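You operate a simulated robot arm through the tools that you are given. There is no shell and no other tool.

You are at the controls of a simulated robot arm. One attempt, no reset.

## Task
Brush the crumbs into the dustpan and tip them in the waste basket.
Fine: most reach the basket; brush and dustpan go back. Set down upright: sweeping brush. What is to be rubbed or washed off counts as gone when no trace of it is left.

It is judged by the outcome, as a careful person would: the job done as asked, and still so three seconds after it is handed in. It fails if anything else is knocked over, pushed out of place, dropped, spilled or broken.

## Robot
A 7-joint arm with a two-finger parallel gripper, fixed in place. Base frame: the origin is at the foot of the arm, x ahead of it, y to its left, z up; the work surface is at about z = 0.92. Lengths are in m, angles in rad, forces in N, time in s.
Its first joint turns from -2.601 to 2.601 rad. Payload 3.43 kg.
The tool frame sits at the grasp point between the pads (the TCP): z along the fingers, y along the line on which they close. The tips reach 0.03 m beyond it. The gripper opens to 0.094 m. The fingers are 0.028 m wide and 0.01 m thick; the gripper's body (0.05 by 0.096 m) begins 0.055 m behind the TCP.
Orientation is told as [roll, pitch, yaw] about the base's x, y, z axes, in that order, counted from this pose: with the fingers straight down and closing along the base's y, the tool's x points along the base's -x, its y along +y and its z along -z.

## Interface
- The arm moves only by the tool arm_command. Its argument "targets" is a list of rows, each an object of numbers (a shift or turn left out is 0, a gripper value left out holds the last): "tx", "ty", "tz": the shift along the base's x, y, z in units of 250 mm (1.0 is 250 mm); "wx", "wy", "wz": the turn, a rotation vector about the base's x, y, z in units of 60 degrees (1.0 is 60 degrees); "gripper": the finger opening in m, from 0 to 0.094. In form: [{"tx": .., "ty": .., "tz": .., "wx": .., "wy": .., "wz": .., "gripper": ..}, ...]. A call has 1 to 20 rows; each row is the pose to reach, as a shift and turn from the pose commanded when the call began. A call with a number of a shift or a turn outside -1 to 1 is refused whole. A row lasts 0.2 s, in which the tool goes at most 0.05 m and 0.15 rad; a call with a longer step from one row to the next is refused whole, and so is a gripper value outside its range. A pose out of reach is approached as far as the arm can. The call stops where the force on the tool passes 40 N (or 10 N more than at its start, if that is more) or the arm is blocked; 0.2 s more then pass. The fingers move at their own pace (about 0.045 m/s each) and stop on an object; they squeeze with about 27 N. The grip force told is the motor's: it shows also when the fingers shut on nothing. Time passes only in rows, and 0.2 s behind the last, so rows that repeat a pose let the fingers close. It gives the time, the measured TCP pose, the force on the tool (base axes), the opening and the grip force at its end, in the units of the frame above (readings bear some noise), with the torque about the TCP (base axes, N m) and any sound that the robot's microphone picked up, and new pictures: "pictures" is both (left out), scene, wrist or none.
- Cameras (640 x 400 px; columns grow to the right, rows downward): "scene" is fixed at [0.399, 0.6499, 1.5197]; the picture's right is [-0.45, -0.89, 0.00], its down [-0.71, 0.36, -0.61] and it looks along [0.54, -0.27, -0.80] (base axes); focal length 227 px, centre (320, 200). "wrist" rides on the gripper at [0.076, 0.014, -0.103] in the tool frame; the picture's right is [-0.18, 0.98, 0.00], its down [-0.75, -0.14, -0.64] and it looks along [-0.63, -0.12, 0.77] (tool axes); focal length 243 px, centre (320, 200). There is no depth. A picture from a camera that has moved, and an enlarged one, comes with that camera's place and axes in the base frame and with its lens.
- close_up(camera, box): a new picture of the part [left, top, right, bottom] of that camera's present view, enlarged. No time passes.
- job_done(): hands the job in; it is judged then, once.

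Places have to be worked out from the pictures, the camera data and where the tool is seen. Open the gripper and draw the arm clear of the work before you hand the job in, unless the task says otherwise.

The tools are called after "Request:" by a JSON object that holds its "fn" and its "kwargs". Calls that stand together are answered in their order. arm_command: Moves the arm, as the interface text tells. Its arguments: {"type":"object","properties":{"targets":{"type":"array"},"pictures":{"type":"string","enum":["both","scene","wrist","none"]}},"required":["targets"]} The other tools are called the same way: close_up (camera, box) takes an enlarged picture of a part of a camera's view; job_done () hands the job in.

At the start:

```text
clock: 0.0
position: [0.7828, 0.6027, 1.2566]
tcp_rot: [0.006, -0.006, 0.0]
contact_force: [0.3, -0.5, 0.0]
moment: [0.0, 0.0, -0.01]
opening: 0.0941
grip_force: 0.0
```

scene: 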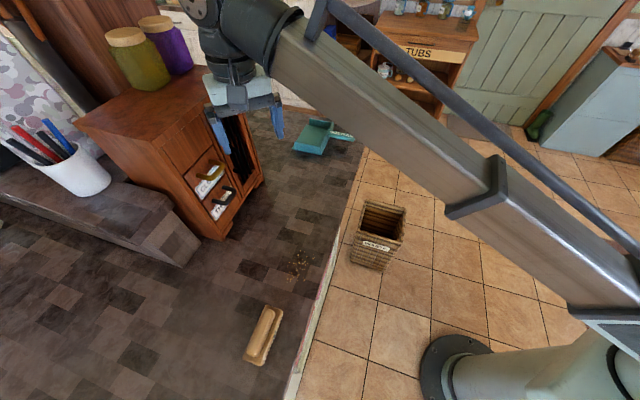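
wrist: 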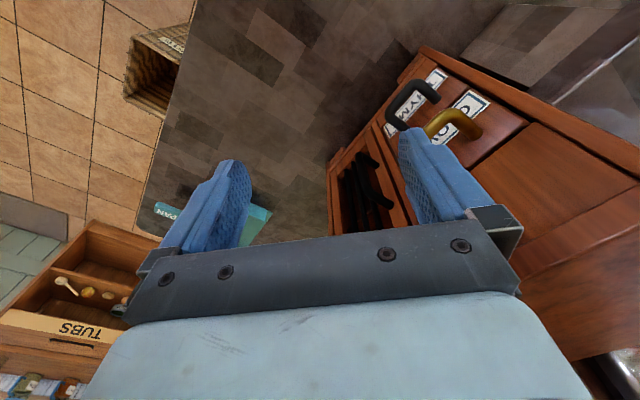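

I'll start by looking closely at the brush, crumbs, dustpan and basket in the scene view, to work out their positions.

Request:
{"fn": "close_up", "kwargs": {"camera": "scene", "box": [220, 230, 340, 380]}}

Request:
{"fn": "close_up", "kwargs": {"camera": "scene", "box": [270, 100, 370, 170]}}

Request:
{"fn": "close_up", "kwargs": {"camera": "scene", "box": [330, 180, 430, 290]}}

Request:
{"fn": "close_up", "kwargs": {"camera": "wrist", "box": [60, 0, 360, 300]}}

```text
2.67 times, centred on (280, 305) of scene
camera zoom: at [0.399, 0.6499, 1.5197], right [-0.45, -0.89, 0.0], down [-0.71, 0.36, -0.61], along [0.54, -0.27, -0.8], focal length 605 px, centre (427, -80)
```

zoom: 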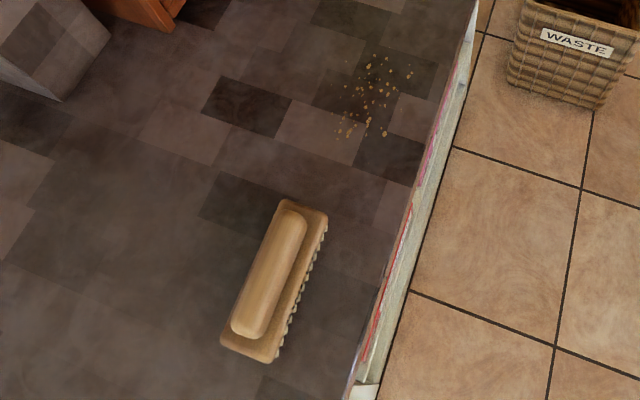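

```text
5.71 times, centred on (320, 135) of scene
camera zoom: at [0.399, 0.6499, 1.5197], right [-0.45, -0.89, 0.0], down [-0.71, 0.36, -0.61], along [0.54, -0.27, -0.8], focal length 1297 px, centre (320, 571)
```

zoom: 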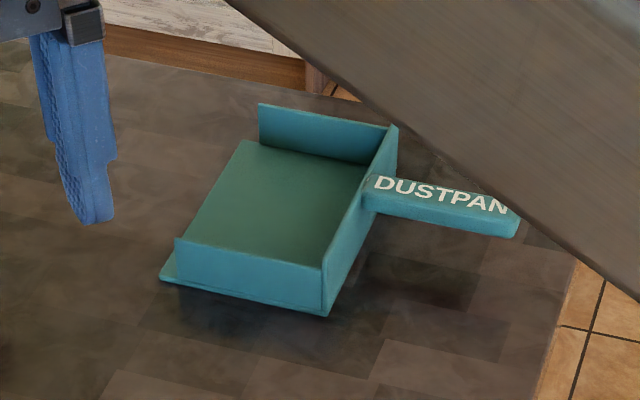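

```text
3.64 times, centred on (380, 235) of scene
camera zoom: at [0.399, 0.6499, 1.5197], right [-0.45, -0.89, 0.0], down [-0.71, 0.36, -0.61], along [0.54, -0.27, -0.8], focal length 825 px, centre (102, 73)
```

zoom: 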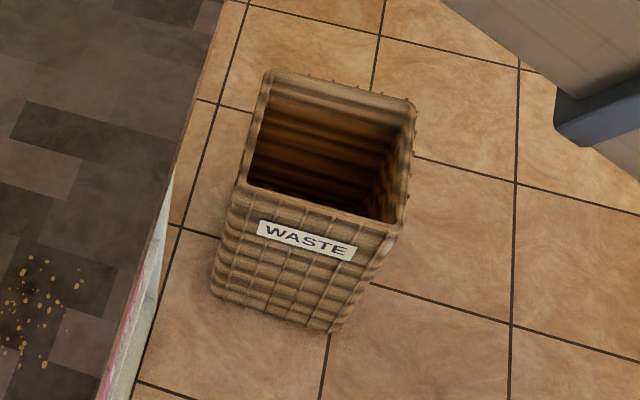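

```text
1.33 times, centred on (210, 150) of wrist
camera zoom: at [0.7062, 0.6168, 1.3584], right [0.18, 0.98, 0.01], down [0.75, -0.14, 0.65], along [0.64, -0.11, -0.76], focal length 324 px, centre (467, 267)
```

zoom: 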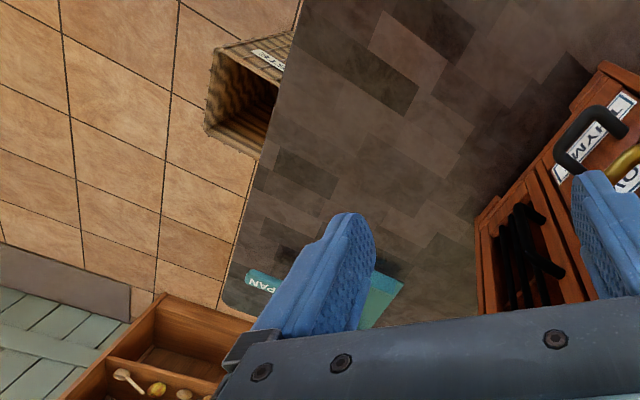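

The crumbs lie near (0.63, 0.60) and the brush near (0.51, 0.73), with its long side parallel to the table edge. The dustpan is far off near (1.10, 0.34), with its handle pointing back toward (0.99, 0.19). The basket stands on the floor beside the table at about (0.85, 0.04), rim near z 0.44. I'll move the arm toward the dustpan, staying high, to get a better look with the wrist camera.

Request:
{"fn": "arm_command", "kwargs": {"targets": [{"tx": 0.02, "ty": -0.15}, {"tx": 0.05, "ty": -0.32}, {"tx": 0.08, "ty": -0.49}, {"tx": 0.11, "ty": -0.66}, {"tx": 0.14, "ty": -0.83}, {"tx": 0.16, "ty": -1.0}], "pictures": "both"}}

```text
clock: 1.4
position: [0.8302, 0.357, 1.2376]
tcp_rot: [0.018, -0.033, 0.004]
contact_force: [-0.6, 0.3, -0.1]
moment: [0.01, 0.02, -0.01]
opening: 0.0941
grip_force: 0.0
out of reach, approached as far as the arm can: row 2, 3, 4, 5, 6
camera wrist: at [0.7507, 0.3693, 1.3377], right [0.18, 0.98, 0.02], down [0.73, -0.15, 0.66], along [0.65, -0.1, -0.75], focal length 243 px, centre (320, 200)
```

scene: 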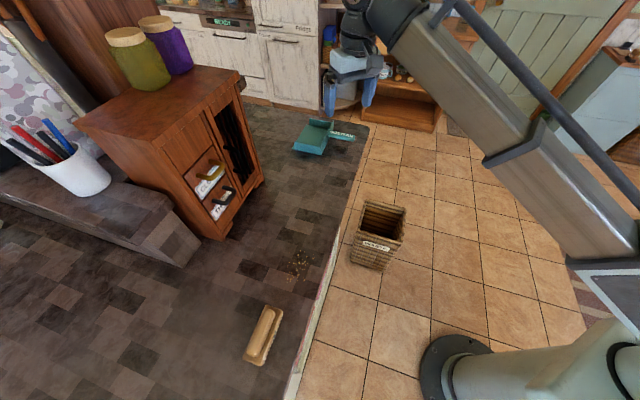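
wrist: 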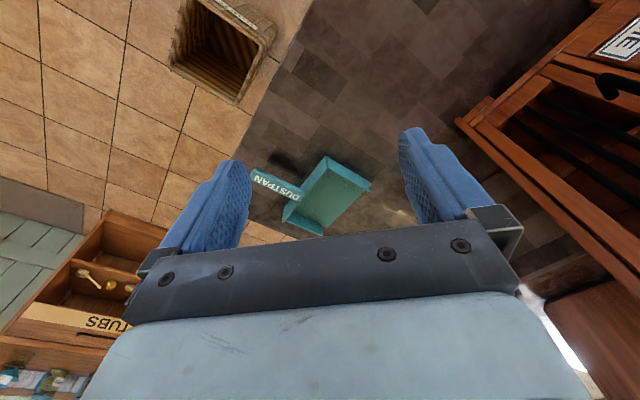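

The wrist camera now sees the dustpan, and its handle end comes out near (1.0, 0.195). I'll zoom in for its shape and height.

Request:
{"fn": "close_up", "kwargs": {"camera": "wrist", "box": [235, 130, 395, 250]}}

Request:
{"fn": "close_up", "kwargs": {"camera": "scene", "box": [270, 80, 390, 170]}}

Request:
{"fn": "close_up", "kwargs": {"camera": "wrist", "box": [140, 0, 340, 140]}}

```text
3.33 times, centred on (315, 190) of wrist
camera zoom: at [0.7507, 0.3693, 1.3377], right [0.18, 0.98, 0.02], down [0.73, -0.15, 0.66], along [0.65, -0.1, -0.75], focal length 809 px, centre (337, 233)
```

zoom: 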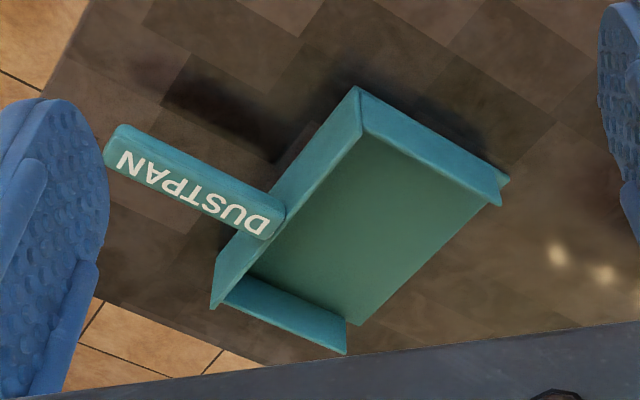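

```text
4.44 times, centred on (330, 125) of scene
camera zoom: at [0.399, 0.6499, 1.5197], right [-0.45, -0.89, 0.0], down [-0.71, 0.36, -0.61], along [0.54, -0.27, -0.8], focal length 1009 px, centre (276, 533)
```

zoom: 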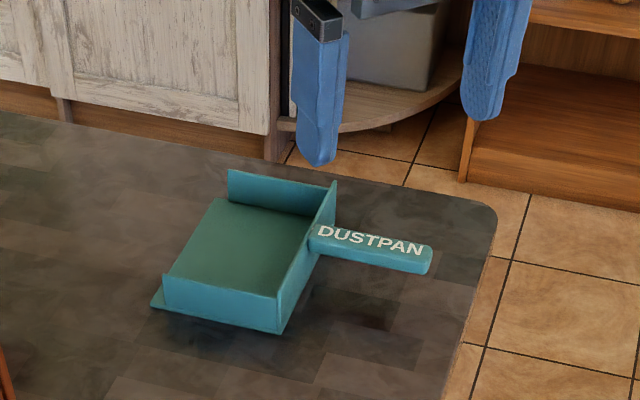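

```text
2.86 times, centred on (240, 70) of wrist
camera zoom: at [0.7507, 0.3693, 1.3377], right [0.18, 0.98, 0.02], down [0.73, -0.15, 0.66], along [0.65, -0.1, -0.75], focal length 693 px, centre (549, 571)
```

zoom: 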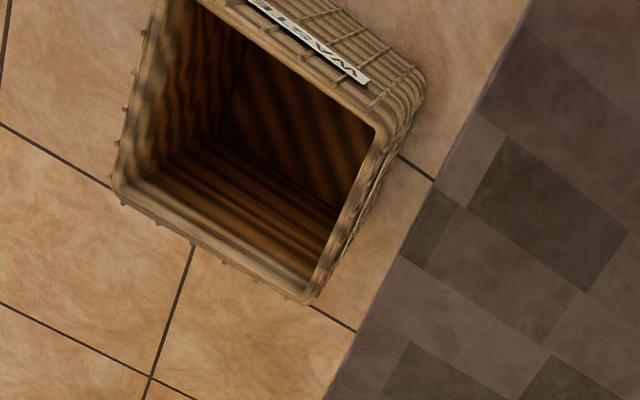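

Triangulating both views, the dustpan handle is about 0.025 m wide with its top near z 0.965. It runs from (0.985, 0.21) to (1.06, 0.284), pointing at 45° to my axes. That is beyond tool-down reach, so I'll yaw 45°, come lower, and then tilt the tool outward along the handle.

Request:
{"fn": "arm_command", "kwargs": {"targets": [{"tx": 0.04, "ty": -0.06, "tz": -0.1, "wz": 0.125}, {"tx": 0.1, "ty": -0.12, "tz": -0.2, "wz": 0.25}, {"tx": 0.16, "ty": -0.2, "tz": -0.3, "wz": 0.375}, {"tx": 0.22, "ty": -0.28, "tz": -0.4, "wz": 0.5}, {"tx": 0.27, "ty": -0.36, "tz": -0.48, "wz": 0.625}, {"tx": 0.3, "ty": -0.45, "tz": -0.5, "wz": 0.75}, {"tx": 0.3, "ty": -0.45, "tz": -0.5, "wz": 0.75}], "pictures": "wrist"}}

```text
clock: 3.0
position: [0.9071, 0.2438, 1.116]
tcp_rot: [0.007, -0.008, 0.79]
contact_force: [-0.3, -1.0, -0.1]
moment: [-0.02, -0.03, 0.01]
opening: 0.0941
grip_force: 0.2
camera wrist: at [0.8437, 0.1995, 1.2181], right [-0.57, 0.82, 0.01], down [0.63, 0.43, 0.65], along [0.53, 0.37, -0.76], focal length 243 px, centre (320, 200)
```

wrist: 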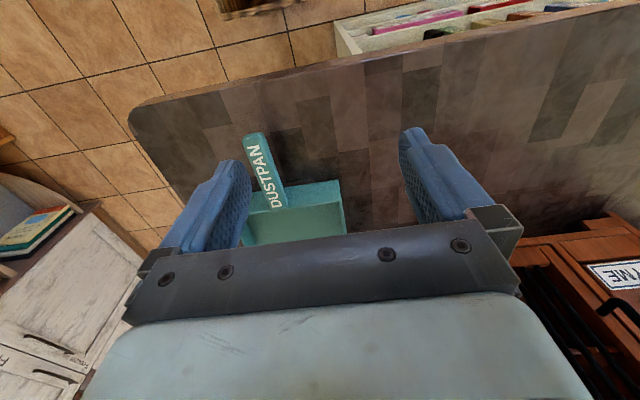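

The yaw is set and the pan is in view. Next I'll tilt about 40° outward along the handle direction while moving to a pre-grasp point behind and above the handle.

Request:
{"fn": "arm_command", "kwargs": {"targets": [{"tx": 0.04, "ty": -0.04, "tz": -0.04, "wx": 0.0943, "wy": -0.0943}, {"tx": 0.09, "ty": -0.09, "tz": -0.08, "wx": 0.1886, "wy": -0.1886}, {"tx": 0.13, "ty": -0.14, "tz": -0.12, "wx": 0.2829, "wy": -0.2829}, {"tx": 0.18, "ty": -0.19, "tz": -0.16, "wx": 0.3772, "wy": -0.3772}, {"tx": 0.22, "ty": -0.235, "tz": -0.2, "wx": 0.4714, "wy": -0.4714}, {"tx": 0.22, "ty": -0.235, "tz": -0.2, "wx": 0.4714, "wy": -0.4714}], "pictures": "both"}}

```text
clock: 4.4
position: [0.9625, 0.1845, 1.065]
tcp_rot: [0.004, -0.707, 0.785]
contact_force: [0.2, -0.8, -0.3]
moment: [-0.01, 0.0, 0.01]
opening: 0.094
grip_force: 0.0
camera wrist: at [0.865, 0.1068, 1.0941], right [-0.6, 0.79, 0.12], down [0.21, 0.01, 0.98], along [0.77, 0.61, -0.17], focal length 243 px, centre (320, 200)
```

scene: 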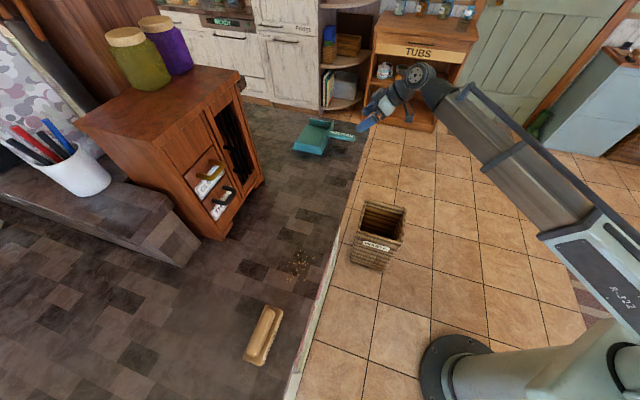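
wrist: 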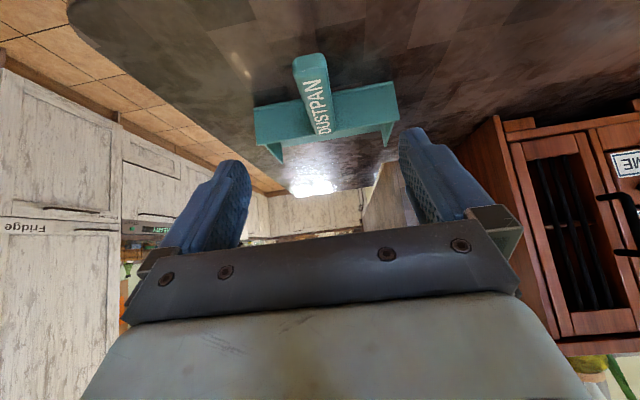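

The tilt worked and the handle is centred between the fingers: handle b≈0.551 (offset along the table edge), tool b≈0.550. I'll advance onto the handle to about (1.012, 0.233, 0.965).

Request:
{"fn": "arm_command", "kwargs": {"targets": [{"tx": 0.04, "ty": 0.038, "tz": -0.09}, {"tx": 0.09, "ty": 0.087, "tz": -0.18}, {"tx": 0.13, "ty": 0.126, "tz": -0.27}, {"tx": 0.17, "ty": 0.165, "tz": -0.35}, {"tx": 0.1976, "ty": 0.1924, "tz": -0.4}, {"tx": 0.1976, "ty": 0.1924, "tz": -0.4}], "pictures": "both"}}

```text
clock: 5.8
position: [1.0095, 0.2327, 0.9656]
tcp_rot: [0.006, -0.706, 0.786]
contact_force: [0.3, 0.2, -0.2]
moment: [0.01, 0.0, 0.01]
opening: 0.0939
grip_force: 0.1
camera wrist: at [0.9123, 0.1553, 0.9943], right [-0.6, 0.79, 0.12], down [0.21, 0.01, 0.98], along [0.77, 0.61, -0.18], focal length 243 px, centre (320, 200)
```

scene: 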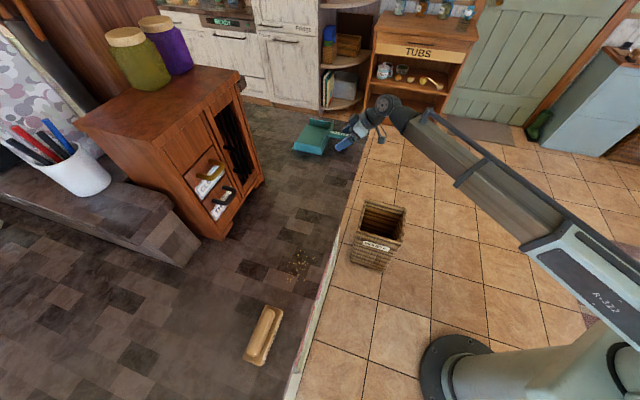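
wrist: 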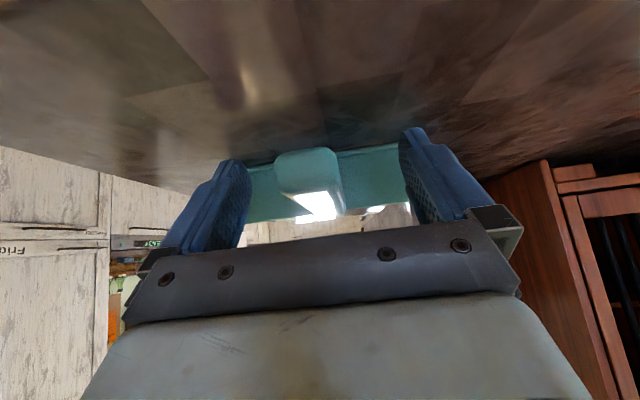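

The handle sits between the fingers. I'll zoom in to check its height relative to the pads before closing.

Request:
{"fn": "close_up", "kwargs": {"camera": "wrist", "box": [210, 120, 450, 260]}}

Request:
{"fn": "close_up", "kwargs": {"camera": "scene", "box": [280, 90, 400, 170]}}

```text
2.67 times, centred on (330, 190) of wrist
camera zoom: at [0.9123, 0.1553, 0.9943], right [-0.6, 0.79, 0.12], down [0.21, 0.01, 0.98], along [0.77, 0.61, -0.18], focal length 647 px, centre (293, 227)
```

zoom: 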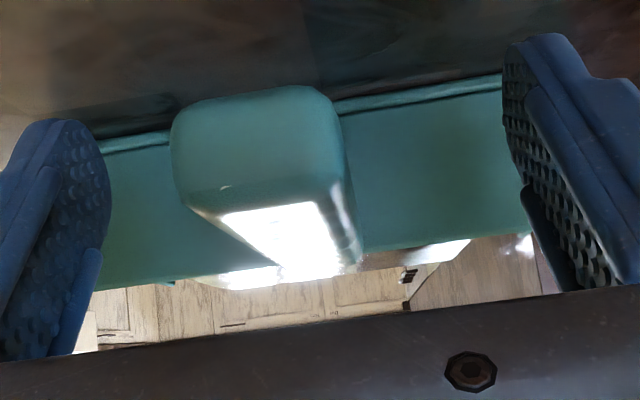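

```text
5.00 times, centred on (340, 130) of scene
camera zoom: at [0.399, 0.6499, 1.5197], right [-0.45, -0.89, 0.0], down [-0.71, 0.36, -0.61], along [0.54, -0.27, -0.8], focal length 1135 px, centre (220, 550)
```

zoom: 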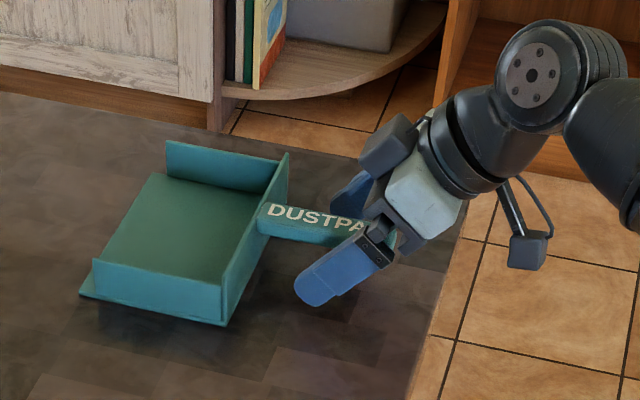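

The handle spans z≈0.957–0.974 and is centred at b≈0.549, matching the tool. I'll close the gripper on it.

Request:
{"fn": "arm_command", "kwargs": {"targets": [{"gripper": 0.0}, {"gripper": 0.0}, {"gripper": 0.0}, {"gripper": 0.0}, {"gripper": 0.0}, {"gripper": 0.0}], "pictures": "both"}}

```text
clock: 7.2
position: [1.0096, 0.2337, 0.9655]
tcp_rot: [0.005, -0.705, 0.784]
contact_force: [0.7, -0.6, 1.3]
moment: [0.0, -0.05, -0.09]
opening: 0.03
grip_force: 27.1
camera wrist: at [0.9122, 0.155, 0.9944], right [-0.6, 0.79, 0.12], down [0.21, 0.01, 0.98], along [0.77, 0.61, -0.18], focal length 243 px, centre (320, 200)
```

scene: 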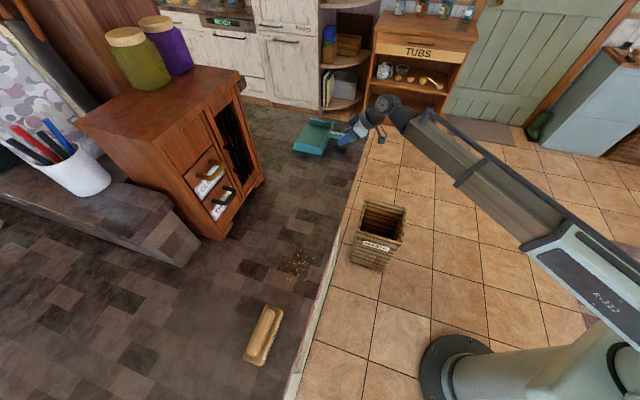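
wrist: 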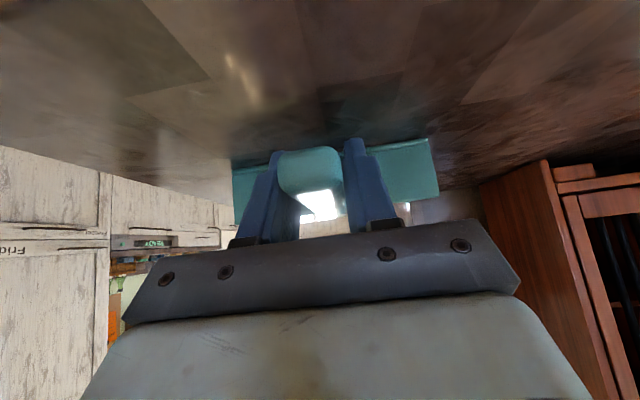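

The grip is firm: the handle is 0.030 m wide. I'll lift the dustpan straight up about 8 cm and check that it is held level.

Request:
{"fn": "arm_command", "kwargs": {"targets": [{"tz": 0.06}, {"tz": 0.14}, {"tz": 0.22}, {"tz": 0.3}, {"tz": 0.34}, {"tz": 0.34}], "pictures": "both"}}

```text
clock: 8.6
position: [1.0108, 0.2345, 1.0501]
tcp_rot: [0.007, -0.705, 0.786]
contact_force: [-0.2, -0.3, 0.2]
moment: [0.01, 0.0, -0.02]
opening: 0.0001
grip_force: 26.3
camera wrist: at [0.9121, 0.1556, 1.0801], right [-0.6, 0.79, 0.12], down [0.21, 0.01, 0.98], along [0.77, 0.61, -0.18], focal length 243 px, centre (320, 200)
```

scene: 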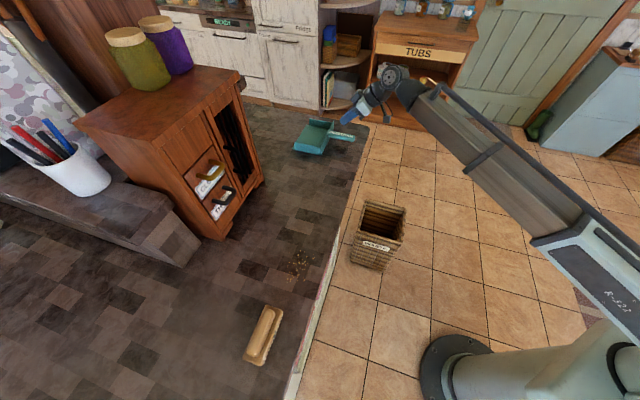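
wrist: 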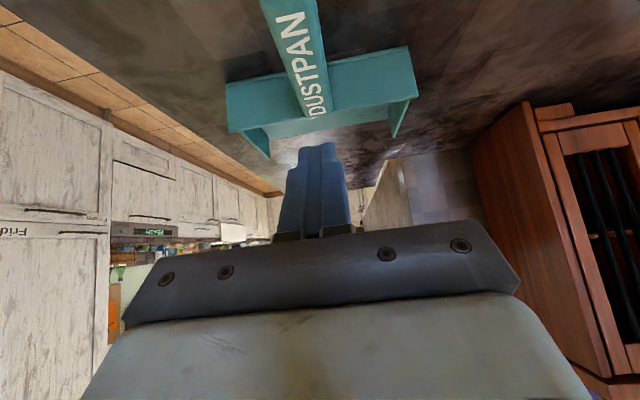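

The handle slipped out as I lifted: the fingers are now shut on nothing, and the pan is still on the table. I'll check whether it moved and get a better look at the handle before a second grasp.

Request:
{"fn": "close_up", "kwargs": {"camera": "scene", "box": [270, 100, 370, 170]}}

Request:
{"fn": "close_up", "kwargs": {"camera": "wrist", "box": [200, 0, 440, 160]}}

```text
5.71 times, centred on (320, 135) of scene
camera zoom: at [0.399, 0.6499, 1.5197], right [-0.45, -0.89, 0.0], down [-0.71, 0.36, -0.61], along [0.54, -0.27, -0.8], focal length 1297 px, centre (320, 571)
```

zoom: 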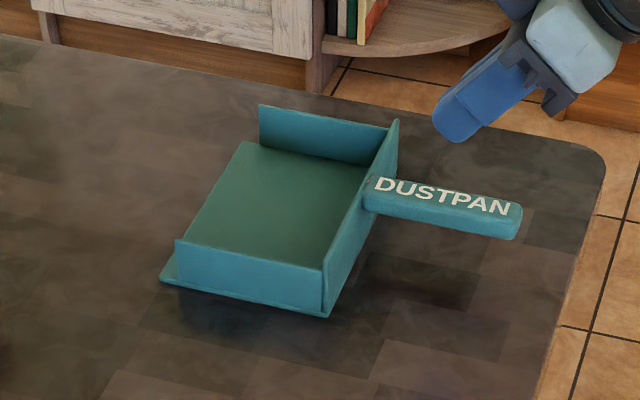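

```text
2.50 times, centred on (320, 80) of wrist
camera zoom: at [0.9121, 0.1556, 1.0801], right [-0.6, 0.79, 0.12], down [0.21, 0.01, 0.98], along [0.77, 0.61, -0.18], focal length 606 px, centre (320, 500)
```

zoom: 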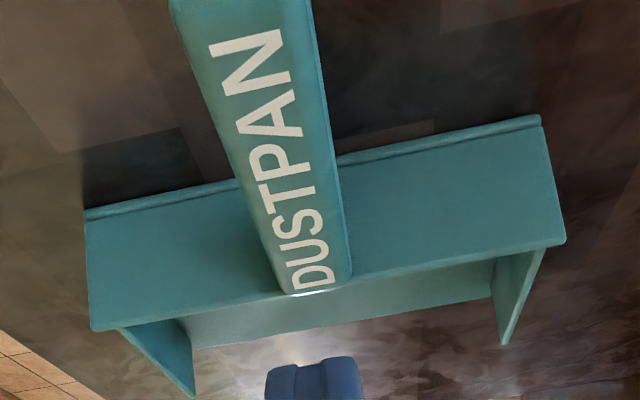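

The pan hasn't moved at all. The grip probably sat too high and too far from the pan's weight. I'll open, then regrasp closer to the pan at a≈0.915 (a = distance along the handle line) and a little deeper, at z≈0.957.

Request:
{"fn": "arm_command", "kwargs": {"targets": [{"gripper": 0.094}, {"gripper": 0.094}, {"gripper": 0.094}, {"gripper": 0.094}, {"gripper": 0.094}, {"tx": 0.03, "ty": 0.03, "tz": -0.09}, {"tx": 0.06, "ty": 0.06, "tz": -0.18}, {"tx": 0.08, "ty": 0.08, "tz": -0.27}, {"tx": 0.0976, "ty": 0.0972, "tz": -0.34}, {"tx": 0.0976, "ty": 0.0972, "tz": -0.372}, {"tx": 0.0976, "ty": 0.0972, "tz": -0.372}], "pictures": "both"}}

```text
clock: 11.0
position: [1.0346, 0.2586, 0.9567]
tcp_rot: [0.006, -0.705, 0.785]
contact_force: [-0.4, 0.2, -0.3]
moment: [0.03, 0.01, -0.04]
opening: 0.094
grip_force: 0.1
camera wrist: at [0.9375, 0.18, 0.9861], right [-0.6, 0.79, 0.12], down [0.21, 0.01, 0.98], along [0.77, 0.61, -0.17], focal length 243 px, centre (320, 200)
```

scene: 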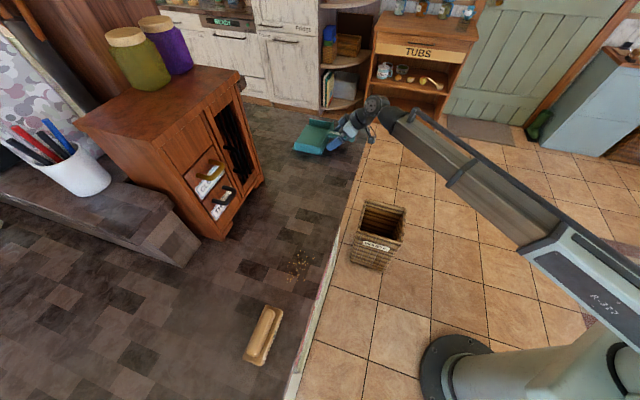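
wrist: 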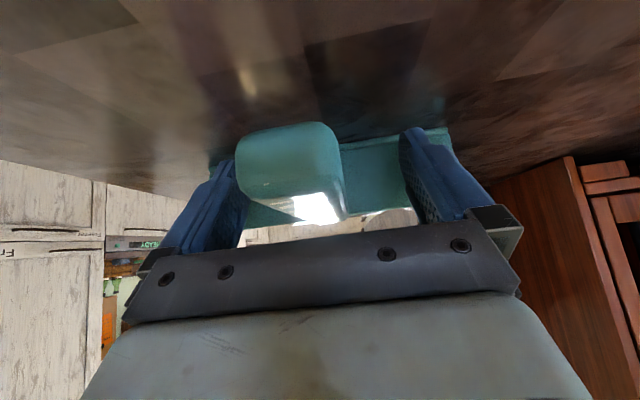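

The fingers are deeper now, close to the pan. I'll close, then lift only a few millimetres to test the hold.

Request:
{"fn": "arm_command", "kwargs": {"targets": [{"gripper": 0.0}, {"gripper": 0.0}, {"gripper": 0.0}, {"gripper": 0.0}, {"gripper": 0.0}, {"gripper": 0.0}], "pictures": "wrist"}}

Request:
{"fn": "arm_command", "kwargs": {"targets": [{"tz": 0.02}, {"tz": 0.04}, {"tz": 0.06}], "pictures": "both"}}

```text
clock: 12.4
position: [1.035, 0.2586, 0.9579]
tcp_rot: [0.007, -0.704, 0.786]
contact_force: [-0.9, -0.2, 1.6]
moment: [-0.04, -0.05, -0.04]
opening: 0.0301
grip_force: 27.1
camera wrist: at [0.9375, 0.1799, 0.9863], right [-0.6, 0.79, 0.12], down [0.21, 0.01, 0.98], along [0.77, 0.61, -0.18], focal length 243 px, centre (320, 200)
```

wrist: 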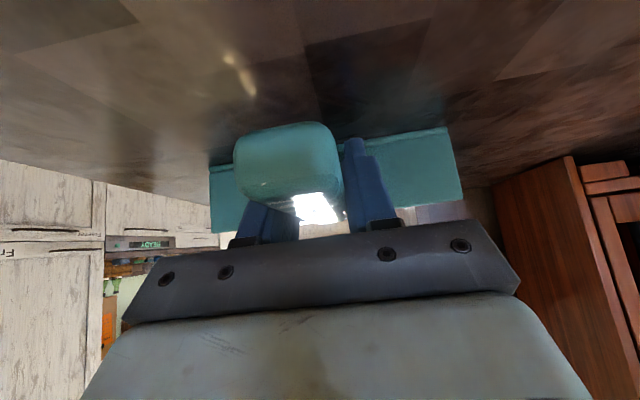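

```text
clock: 13.2
position: [1.0337, 0.257, 0.9728]
tcp_rot: [0.008, -0.705, 0.786]
contact_force: [0.0, -0.1, -0.9]
moment: [-0.1, 0.06, 0.01]
opening: 0.0303
grip_force: 26.9
camera wrist: at [0.9371, 0.1793, 1.0013], right [-0.6, 0.79, 0.12], down [0.22, 0.01, 0.98], along [0.77, 0.61, -0.18], focal length 243 px, centre (320, 200)
```

scene: 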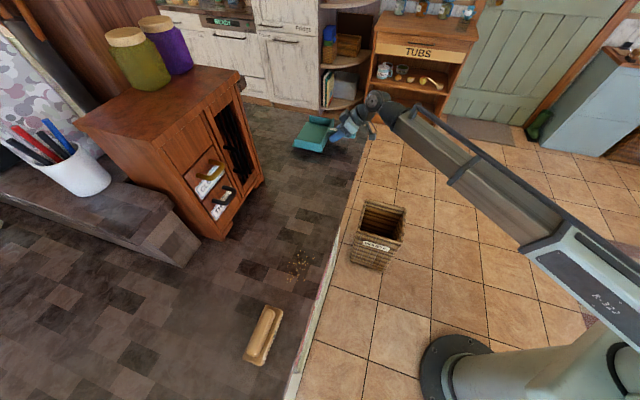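
wrist: 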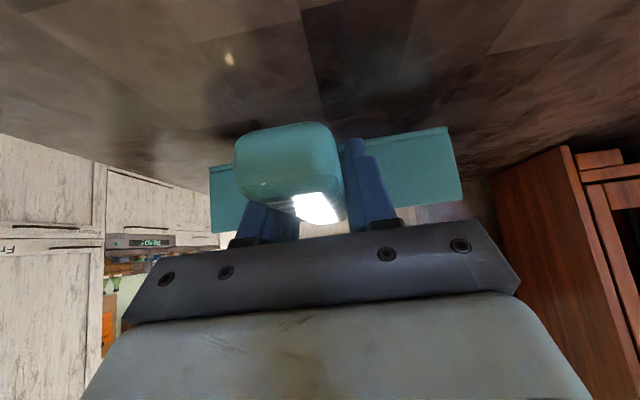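

The pan lifts with the gripper and holds its attitude; it is light, about 0.1 kg. I'll lift further and watch the hold.

Request:
{"fn": "arm_command", "kwargs": {"targets": [{"tz": 0.06}, {"tz": 0.12}, {"tz": 0.18}, {"tz": 0.24}, {"tz": 0.3}], "pictures": "both"}}

```text
clock: 14.4
position: [1.0347, 0.2581, 1.0485]
tcp_rot: [0.005, -0.705, 0.785]
contact_force: [-0.2, -0.4, -2.0]
moment: [-0.08, 0.04, 0.0]
opening: 0.03
grip_force: 26.5
camera wrist: at [0.9368, 0.1799, 1.0772], right [-0.6, 0.79, 0.12], down [0.21, 0.01, 0.98], along [0.77, 0.61, -0.18], focal length 243 px, centre (320, 200)
```

scene: 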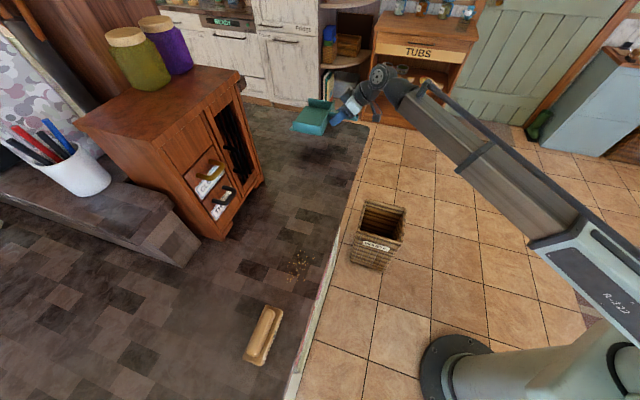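
wrist: 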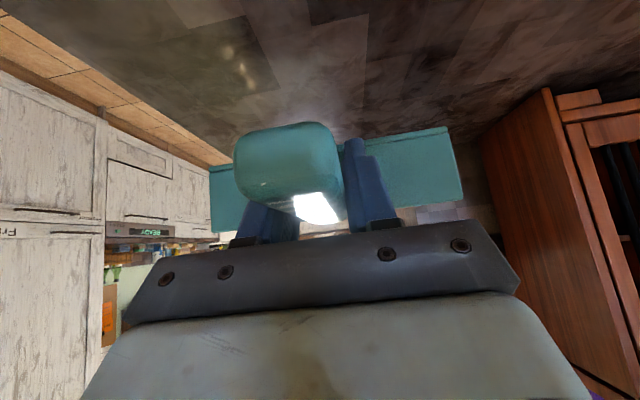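

The hold is solid. I'll swing the pan about vertical by 50° while moving it back along the table edge, keeping it raised and clear of the cabinet.

Request:
{"fn": "arm_command", "kwargs": {"targets": [{"tx": -0.074, "ty": 0.046, "wz": 0.119}, {"tx": -0.148, "ty": 0.093, "wz": 0.238}, {"tx": -0.222, "ty": 0.139, "wz": 0.357}, {"tx": -0.296, "ty": 0.186, "wz": 0.476}, {"tx": -0.37, "ty": 0.232, "wz": 0.595}, {"tx": -0.444, "ty": 0.279, "wz": 0.714}, {"tx": -0.518, "ty": 0.325, "wz": 0.833}, {"tx": -0.518, "ty": 0.325, "wz": 0.833}], "pictures": "both"}}

```text
clock: 16.2
position: [0.9051, 0.3387, 1.0481]
tcp_rot: [0.006, -0.705, 1.659]
contact_force: [-0.4, 0.7, -1.0]
moment: [-0.13, -0.02, 0.02]
opening: 0.0302
grip_force: 26.7
camera wrist: at [0.9025, 0.2135, 1.0766], right [-0.99, 0.05, 0.12], down [0.13, 0.17, 0.98], along [0.03, 0.98, -0.18], focal length 243 px, centre (320, 200)
```

scene: 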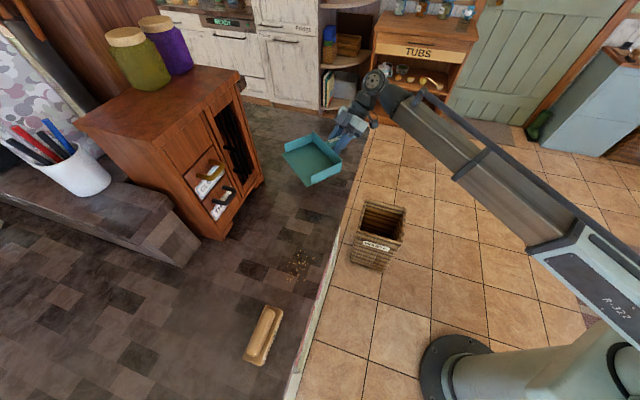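
wrist: 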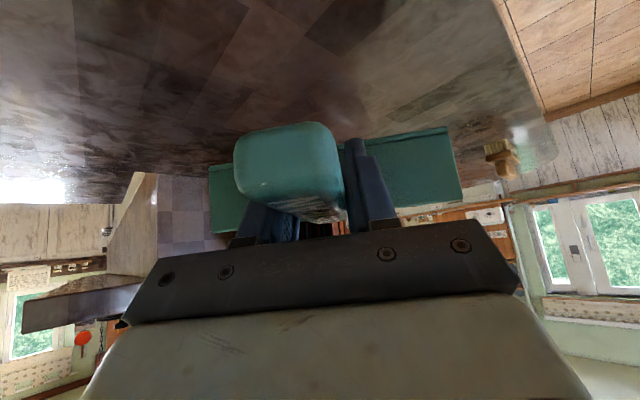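

This is working well. I'll finish the turn so the mouth faces the crumbs along the edge direction, with the tool over about (0.803, 0.463).

Request:
{"fn": "arm_command", "kwargs": {"targets": [{"tx": -0.068, "ty": 0.083, "wz": 0.111}, {"tx": -0.137, "ty": 0.166, "wz": 0.222}, {"tx": -0.205, "ty": 0.249, "wz": 0.333}, {"tx": -0.273, "ty": 0.332, "wz": 0.444}, {"tx": -0.342, "ty": 0.415, "wz": 0.555}, {"tx": -0.41, "ty": 0.498, "wz": 0.6657}, {"tx": -0.41, "ty": 0.498, "wz": 0.6657}], "pictures": "both"}}

```text
clock: 17.8
position: [0.8014, 0.4641, 1.0468]
tcp_rot: [0.006, -0.705, 2.356]
contact_force: [0.9, 0.0, -1.2]
moment: [-0.07, -0.06, -0.02]
opening: 0.0303
grip_force: 26.6
camera wrist: at [0.8801, 0.3659, 1.0756], right [-0.79, -0.6, 0.12], down [-0.01, 0.21, 0.98], along [-0.61, 0.77, -0.18], focal length 243 px, centre (320, 200)
```

scene: 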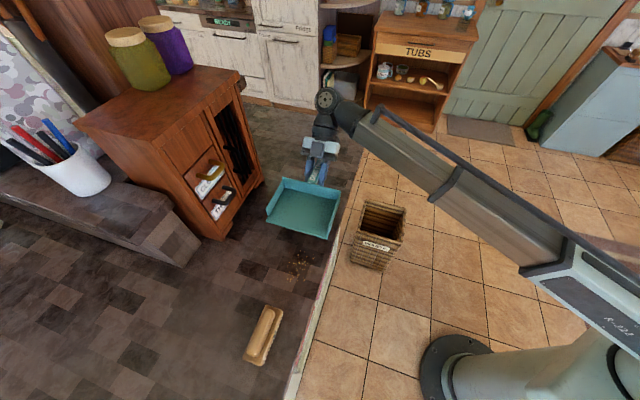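
wrist: 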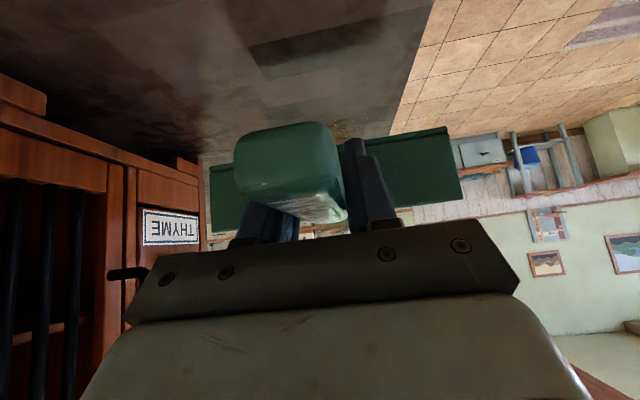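

The pan is aligned over the spot. Before lowering, I'll check the gap between the lip and the crumbs.

Request:
{"fn": "close_up", "kwargs": {"camera": "scene", "box": [250, 160, 370, 300]}}

```text
2.86 times, centred on (310, 230) of scene
camera zoom: at [0.399, 0.6499, 1.5197], right [-0.45, -0.89, 0.0], down [-0.71, 0.36, -0.61], along [0.54, -0.27, -0.8], focal length 648 px, centre (349, 114)
```

zoom: 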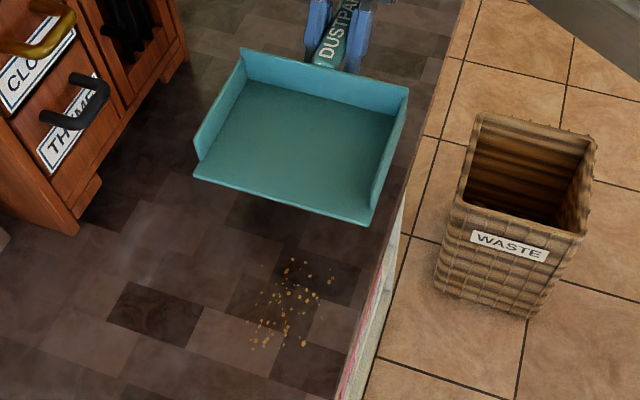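

The crumbs reach up to b≈0.068 along the edge, and the lip would land at about 0.08. I'll shift 12 mm away for margin and lower the pan gently onto the table.

Request:
{"fn": "arm_command", "kwargs": {"targets": [{"tx": 0.048, "ty": -0.02, "tz": -0.07}, {"tx": 0.048, "ty": -0.02, "tz": -0.15}, {"tx": 0.048, "ty": -0.02, "tz": -0.23}, {"tx": 0.048, "ty": -0.02, "tz": -0.29}, {"tx": 0.048, "ty": -0.02, "tz": -0.33}, {"tx": 0.048, "ty": -0.02, "tz": -0.35}, {"tx": 0.048, "ty": -0.02, "tz": -0.359}], "pictures": "both"}}

```text
clock: 19.4
position: [0.8148, 0.4587, 0.9585]
tcp_rot: [0.006, -0.704, 2.354]
contact_force: [0.6, -1.6, -0.1]
moment: [0.17, 0.0, -0.03]
opening: 0.03
grip_force: 26.8
camera wrist: at [0.8933, 0.3605, 0.987], right [-0.79, -0.6, 0.12], down [-0.01, 0.21, 0.98], along [-0.61, 0.77, -0.18], focal length 243 px, centre (320, 200)
```

scene: 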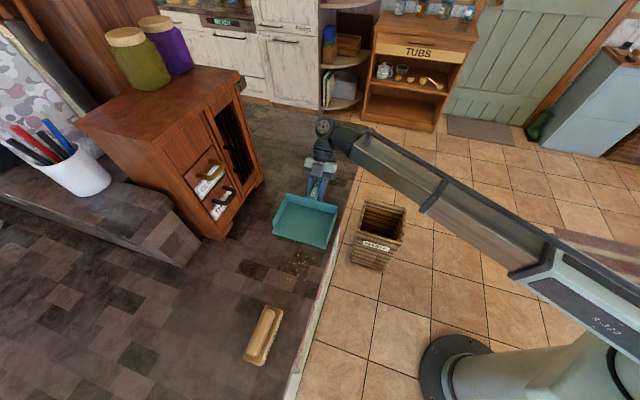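
wrist: 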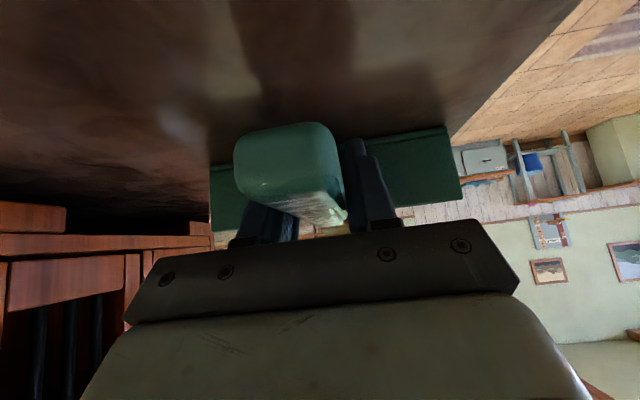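

The readings show light contact. I'll zoom in to check the pan is flat and the lip is clear of the crumbs.

Request:
{"fn": "close_up", "kwargs": {"camera": "scene", "box": [250, 170, 360, 300]}}

```text
3.08 times, centred on (305, 235) of scene
camera zoom: at [0.399, 0.6499, 1.5197], right [-0.45, -0.89, 0.0], down [-0.71, 0.36, -0.61], along [0.54, -0.27, -0.8], focal length 698 px, centre (366, 92)
```

zoom: 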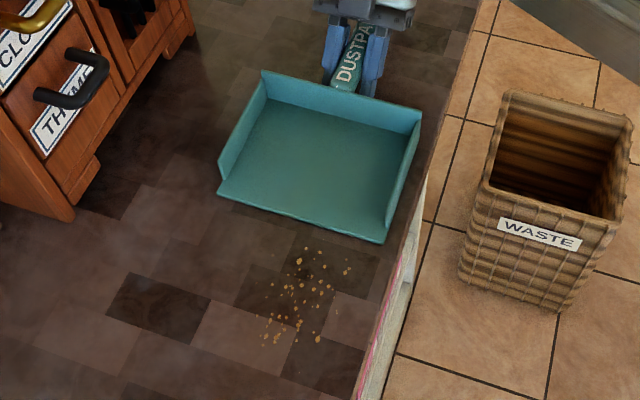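

The lip is at b≈0.091 and the pan spans a≈0.813–0.982, with the crumbs at a≈0.84–0.885, so it is well placed. I'll release it and back out along the tool axis.

Request:
{"fn": "arm_command", "kwargs": {"targets": [{"gripper": 0.06}, {"gripper": 0.094}, {"gripper": 0.094}, {"gripper": 0.094}, {"gripper": 0.094}, {"tx": 0.03, "ty": -0.03, "tz": 0.05}, {"tx": 0.09, "ty": -0.09, "tz": 0.15}, {"tx": 0.14, "ty": -0.14, "tz": 0.24}, {"tx": 0.19, "ty": -0.19, "tz": 0.34}, {"tx": 0.22, "ty": -0.22, "tz": 0.44}], "pictures": "both"}}

```text
clock: 21.6
position: [0.8689, 0.4105, 1.0588]
tcp_rot: [-0.013, -0.702, 2.355]
contact_force: [-0.3, 0.4, 0.1]
moment: [0.0, 0.02, 0.01]
opening: 0.0939
grip_force: 0.0
out of reach, approached as far as the arm can: row 10
camera wrist: at [0.9459, 0.3112, 1.0881], right [-0.8, -0.59, 0.11], down [-0.02, 0.21, 0.98], along [-0.6, 0.78, -0.18], focal length 243 px, centre (320, 200)
```

scene: 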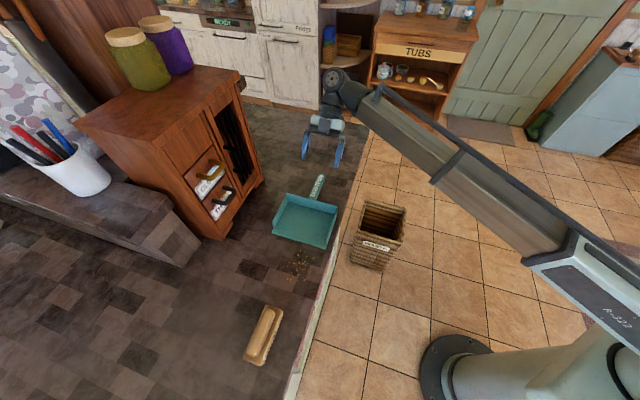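
wrist: 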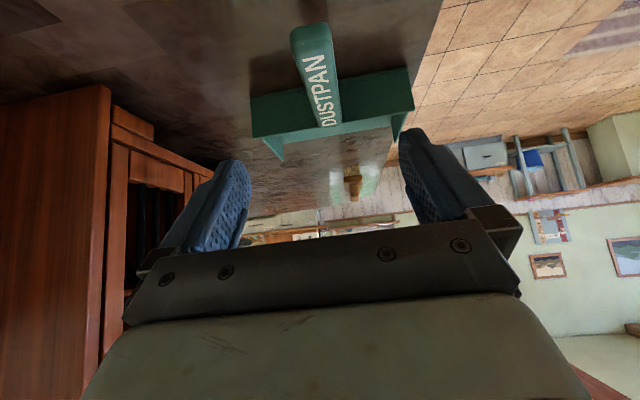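

The pan is free and sitting flat. Next I'll straighten the tool to vertical while moving back over the table toward the brush, keeping high.

Request:
{"fn": "arm_command", "kwargs": {"targets": [{"tx": -0.08, "ty": 0.06, "tz": 0.08, "wx": -0.0793, "wy": -0.0793}, {"tx": -0.18, "ty": 0.13, "tz": 0.16, "wx": -0.1587, "wy": -0.1587}, {"tx": -0.28, "ty": 0.21, "tz": 0.22, "wx": -0.238, "wy": -0.238}, {"tx": -0.38, "ty": 0.29, "tz": 0.25, "wx": -0.3173, "wy": -0.3173}, {"tx": -0.49, "ty": 0.37, "tz": 0.25, "wx": -0.3967, "wy": -0.3967}, {"tx": -0.6, "ty": 0.44, "tz": 0.25, "wx": -0.476, "wy": -0.476}, {"tx": -0.6, "ty": 0.44, "tz": 0.25, "wx": -0.476, "wy": -0.476}], "pictures": "both"}}

```text
clock: 23.2
position: [0.7193, 0.5217, 1.1223]
tcp_rot: [0.005, 0.001, 2.354]
contact_force: [0.3, 0.3, 0.1]
moment: [-0.05, -0.01, -0.01]
opening: 0.0942
grip_force: 0.0
camera wrist: at [0.7631, 0.4574, 1.2244], right [-0.83, -0.56, 0.0], down [-0.43, 0.64, 0.64], along [-0.36, 0.53, -0.77], focal length 243 px, centre (320, 200)
```

scene: 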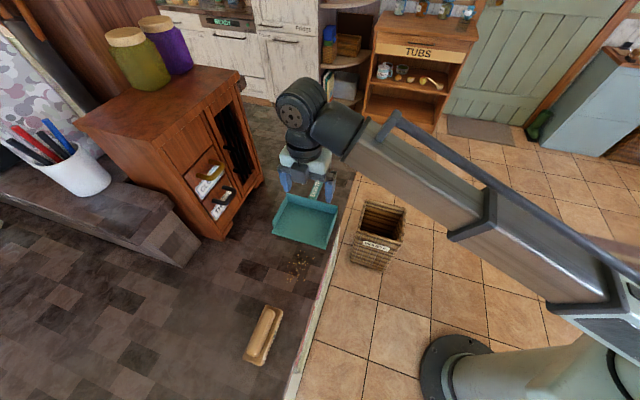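
wrist: 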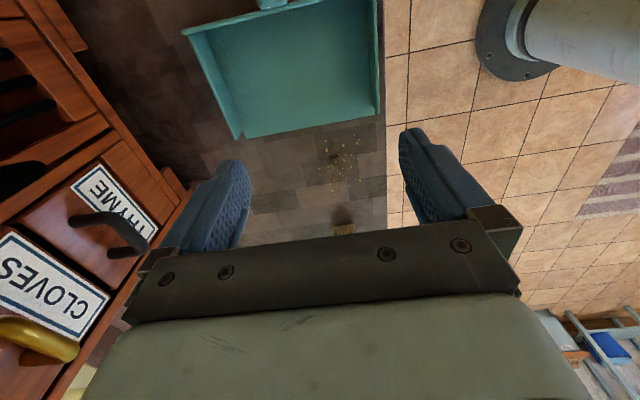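

The view of the pan and crumbs confirms the placement. I'll carry on toward the brush, staying high, to look at it.

Request:
{"fn": "arm_command", "kwargs": {"targets": [{"tx": -0.1, "ty": 0.12, "tz": 0.03}, {"tx": -0.2, "ty": 0.24, "tz": 0.05}, {"tx": -0.3, "ty": 0.36, "tz": 0.08}, {"tx": -0.4, "ty": 0.47, "tz": 0.1}, {"tx": -0.48, "ty": 0.56, "tz": 0.1}, {"tx": -0.48, "ty": 0.56, "tz": 0.1}], "pictures": "both"}}

```text
clock: 24.6
position: [0.5977, 0.6621, 1.146]
tcp_rot: [0.005, 0.0, 2.355]
contact_force: [-0.5, 0.5, -0.3]
moment: [-0.01, -0.03, -0.01]
opening: 0.0938
grip_force: 0.0
camera wrist: at [0.6418, 0.5986, 1.249], right [-0.83, -0.56, 0.0], down [-0.43, 0.64, 0.64], along [-0.36, 0.53, -0.77], focal length 243 px, centre (320, 200)
```

scene: 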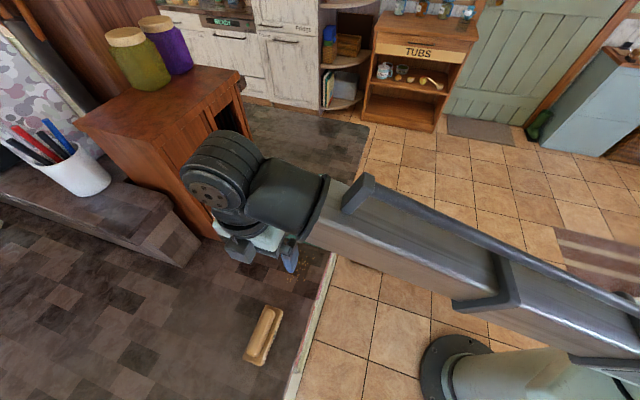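
wrist: 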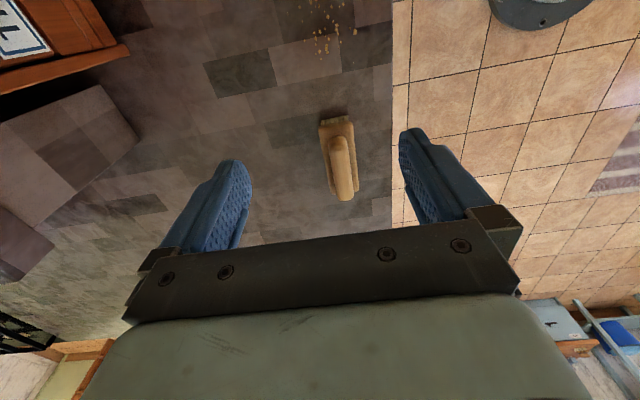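

Request:
{"fn": "close_up", "kwargs": {"camera": "wrist", "box": [270, 90, 410, 220]}}

Request:
{"fn": "close_up", "kwargs": {"camera": "scene", "box": [220, 290, 310, 380]}}

```text
3.08 times, centred on (340, 155) of wrist
camera zoom: at [0.6418, 0.5986, 1.249], right [-0.83, -0.56, 0.0], down [-0.43, 0.64, 0.64], along [-0.36, 0.53, -0.77], focal length 746 px, centre (258, 338)
```

zoom: 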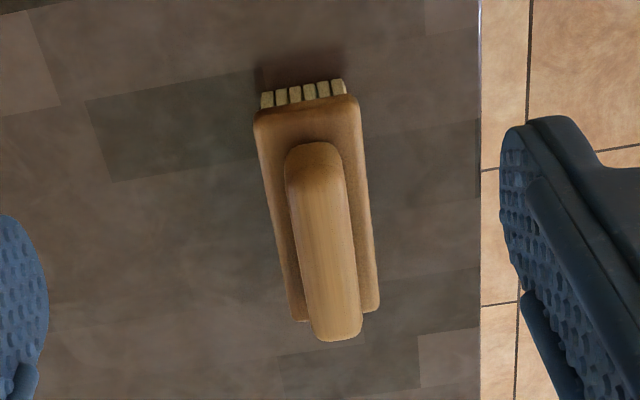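

```text
4.44 times, centred on (265, 335) of scene
camera zoom: at [0.399, 0.6499, 1.5197], right [-0.45, -0.89, 0.0], down [-0.71, 0.36, -0.61], along [0.54, -0.27, -0.8], focal length 1009 px, centre (564, -400)
```

zoom: 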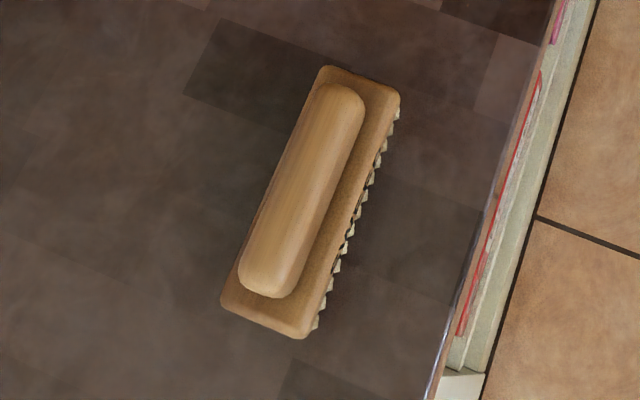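

The brush measures: block a 0.859–0.904, b −0.206 to −0.099, top near z 0.942. The grip ridge on top is about 0.025 m wide and runs up to z≈0.968. I'll go above its centre at (0.5155, 0.731), with the fingers closing across the ridge.

Request:
{"fn": "arm_command", "kwargs": {"targets": [{"tx": -0.08, "ty": 0.07, "tz": -0.08}, {"tx": -0.16, "ty": 0.14, "tz": -0.16}, {"tx": -0.25, "ty": 0.21, "tz": -0.26}, {"tx": -0.329, "ty": 0.276, "tz": -0.36}, {"tx": -0.329, "ty": 0.276, "tz": -0.44}, {"tx": -0.329, "ty": 0.276, "tz": -0.5}, {"tx": -0.329, "ty": 0.276, "tz": -0.5}], "pictures": "both"}}

```text
clock: 26.2
position: [0.5161, 0.7306, 1.0221]
tcp_rot: [0.006, 0.001, 2.354]
contact_force: [-0.1, 0.2, 0.3]
moment: [0.01, 0.02, 0.0]
opening: 0.094
grip_force: 0.1
camera wrist: at [0.5602, 0.6662, 1.1248], right [-0.83, -0.56, 0.0], down [-0.43, 0.64, 0.64], along [-0.36, 0.53, -0.77], focal length 243 px, centre (320, 200)
```

scene: 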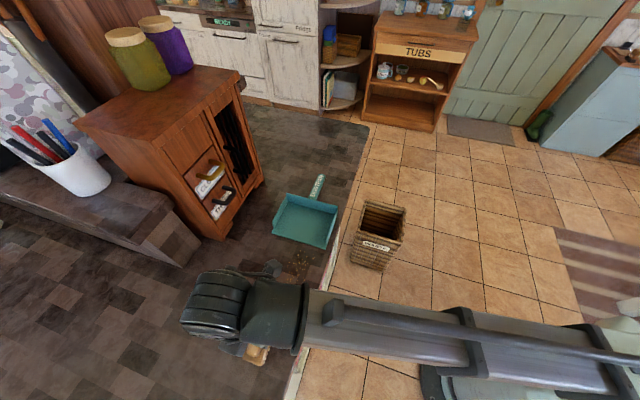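
wrist: 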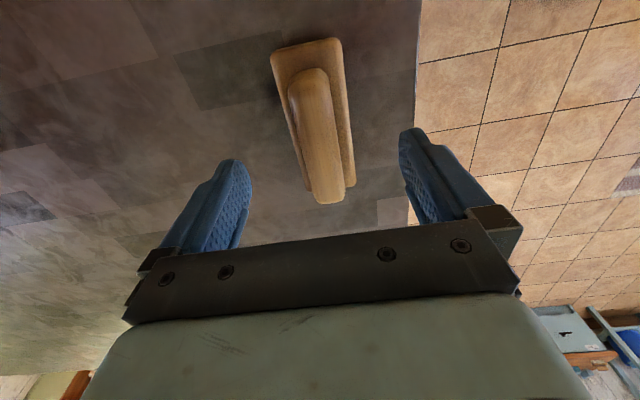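

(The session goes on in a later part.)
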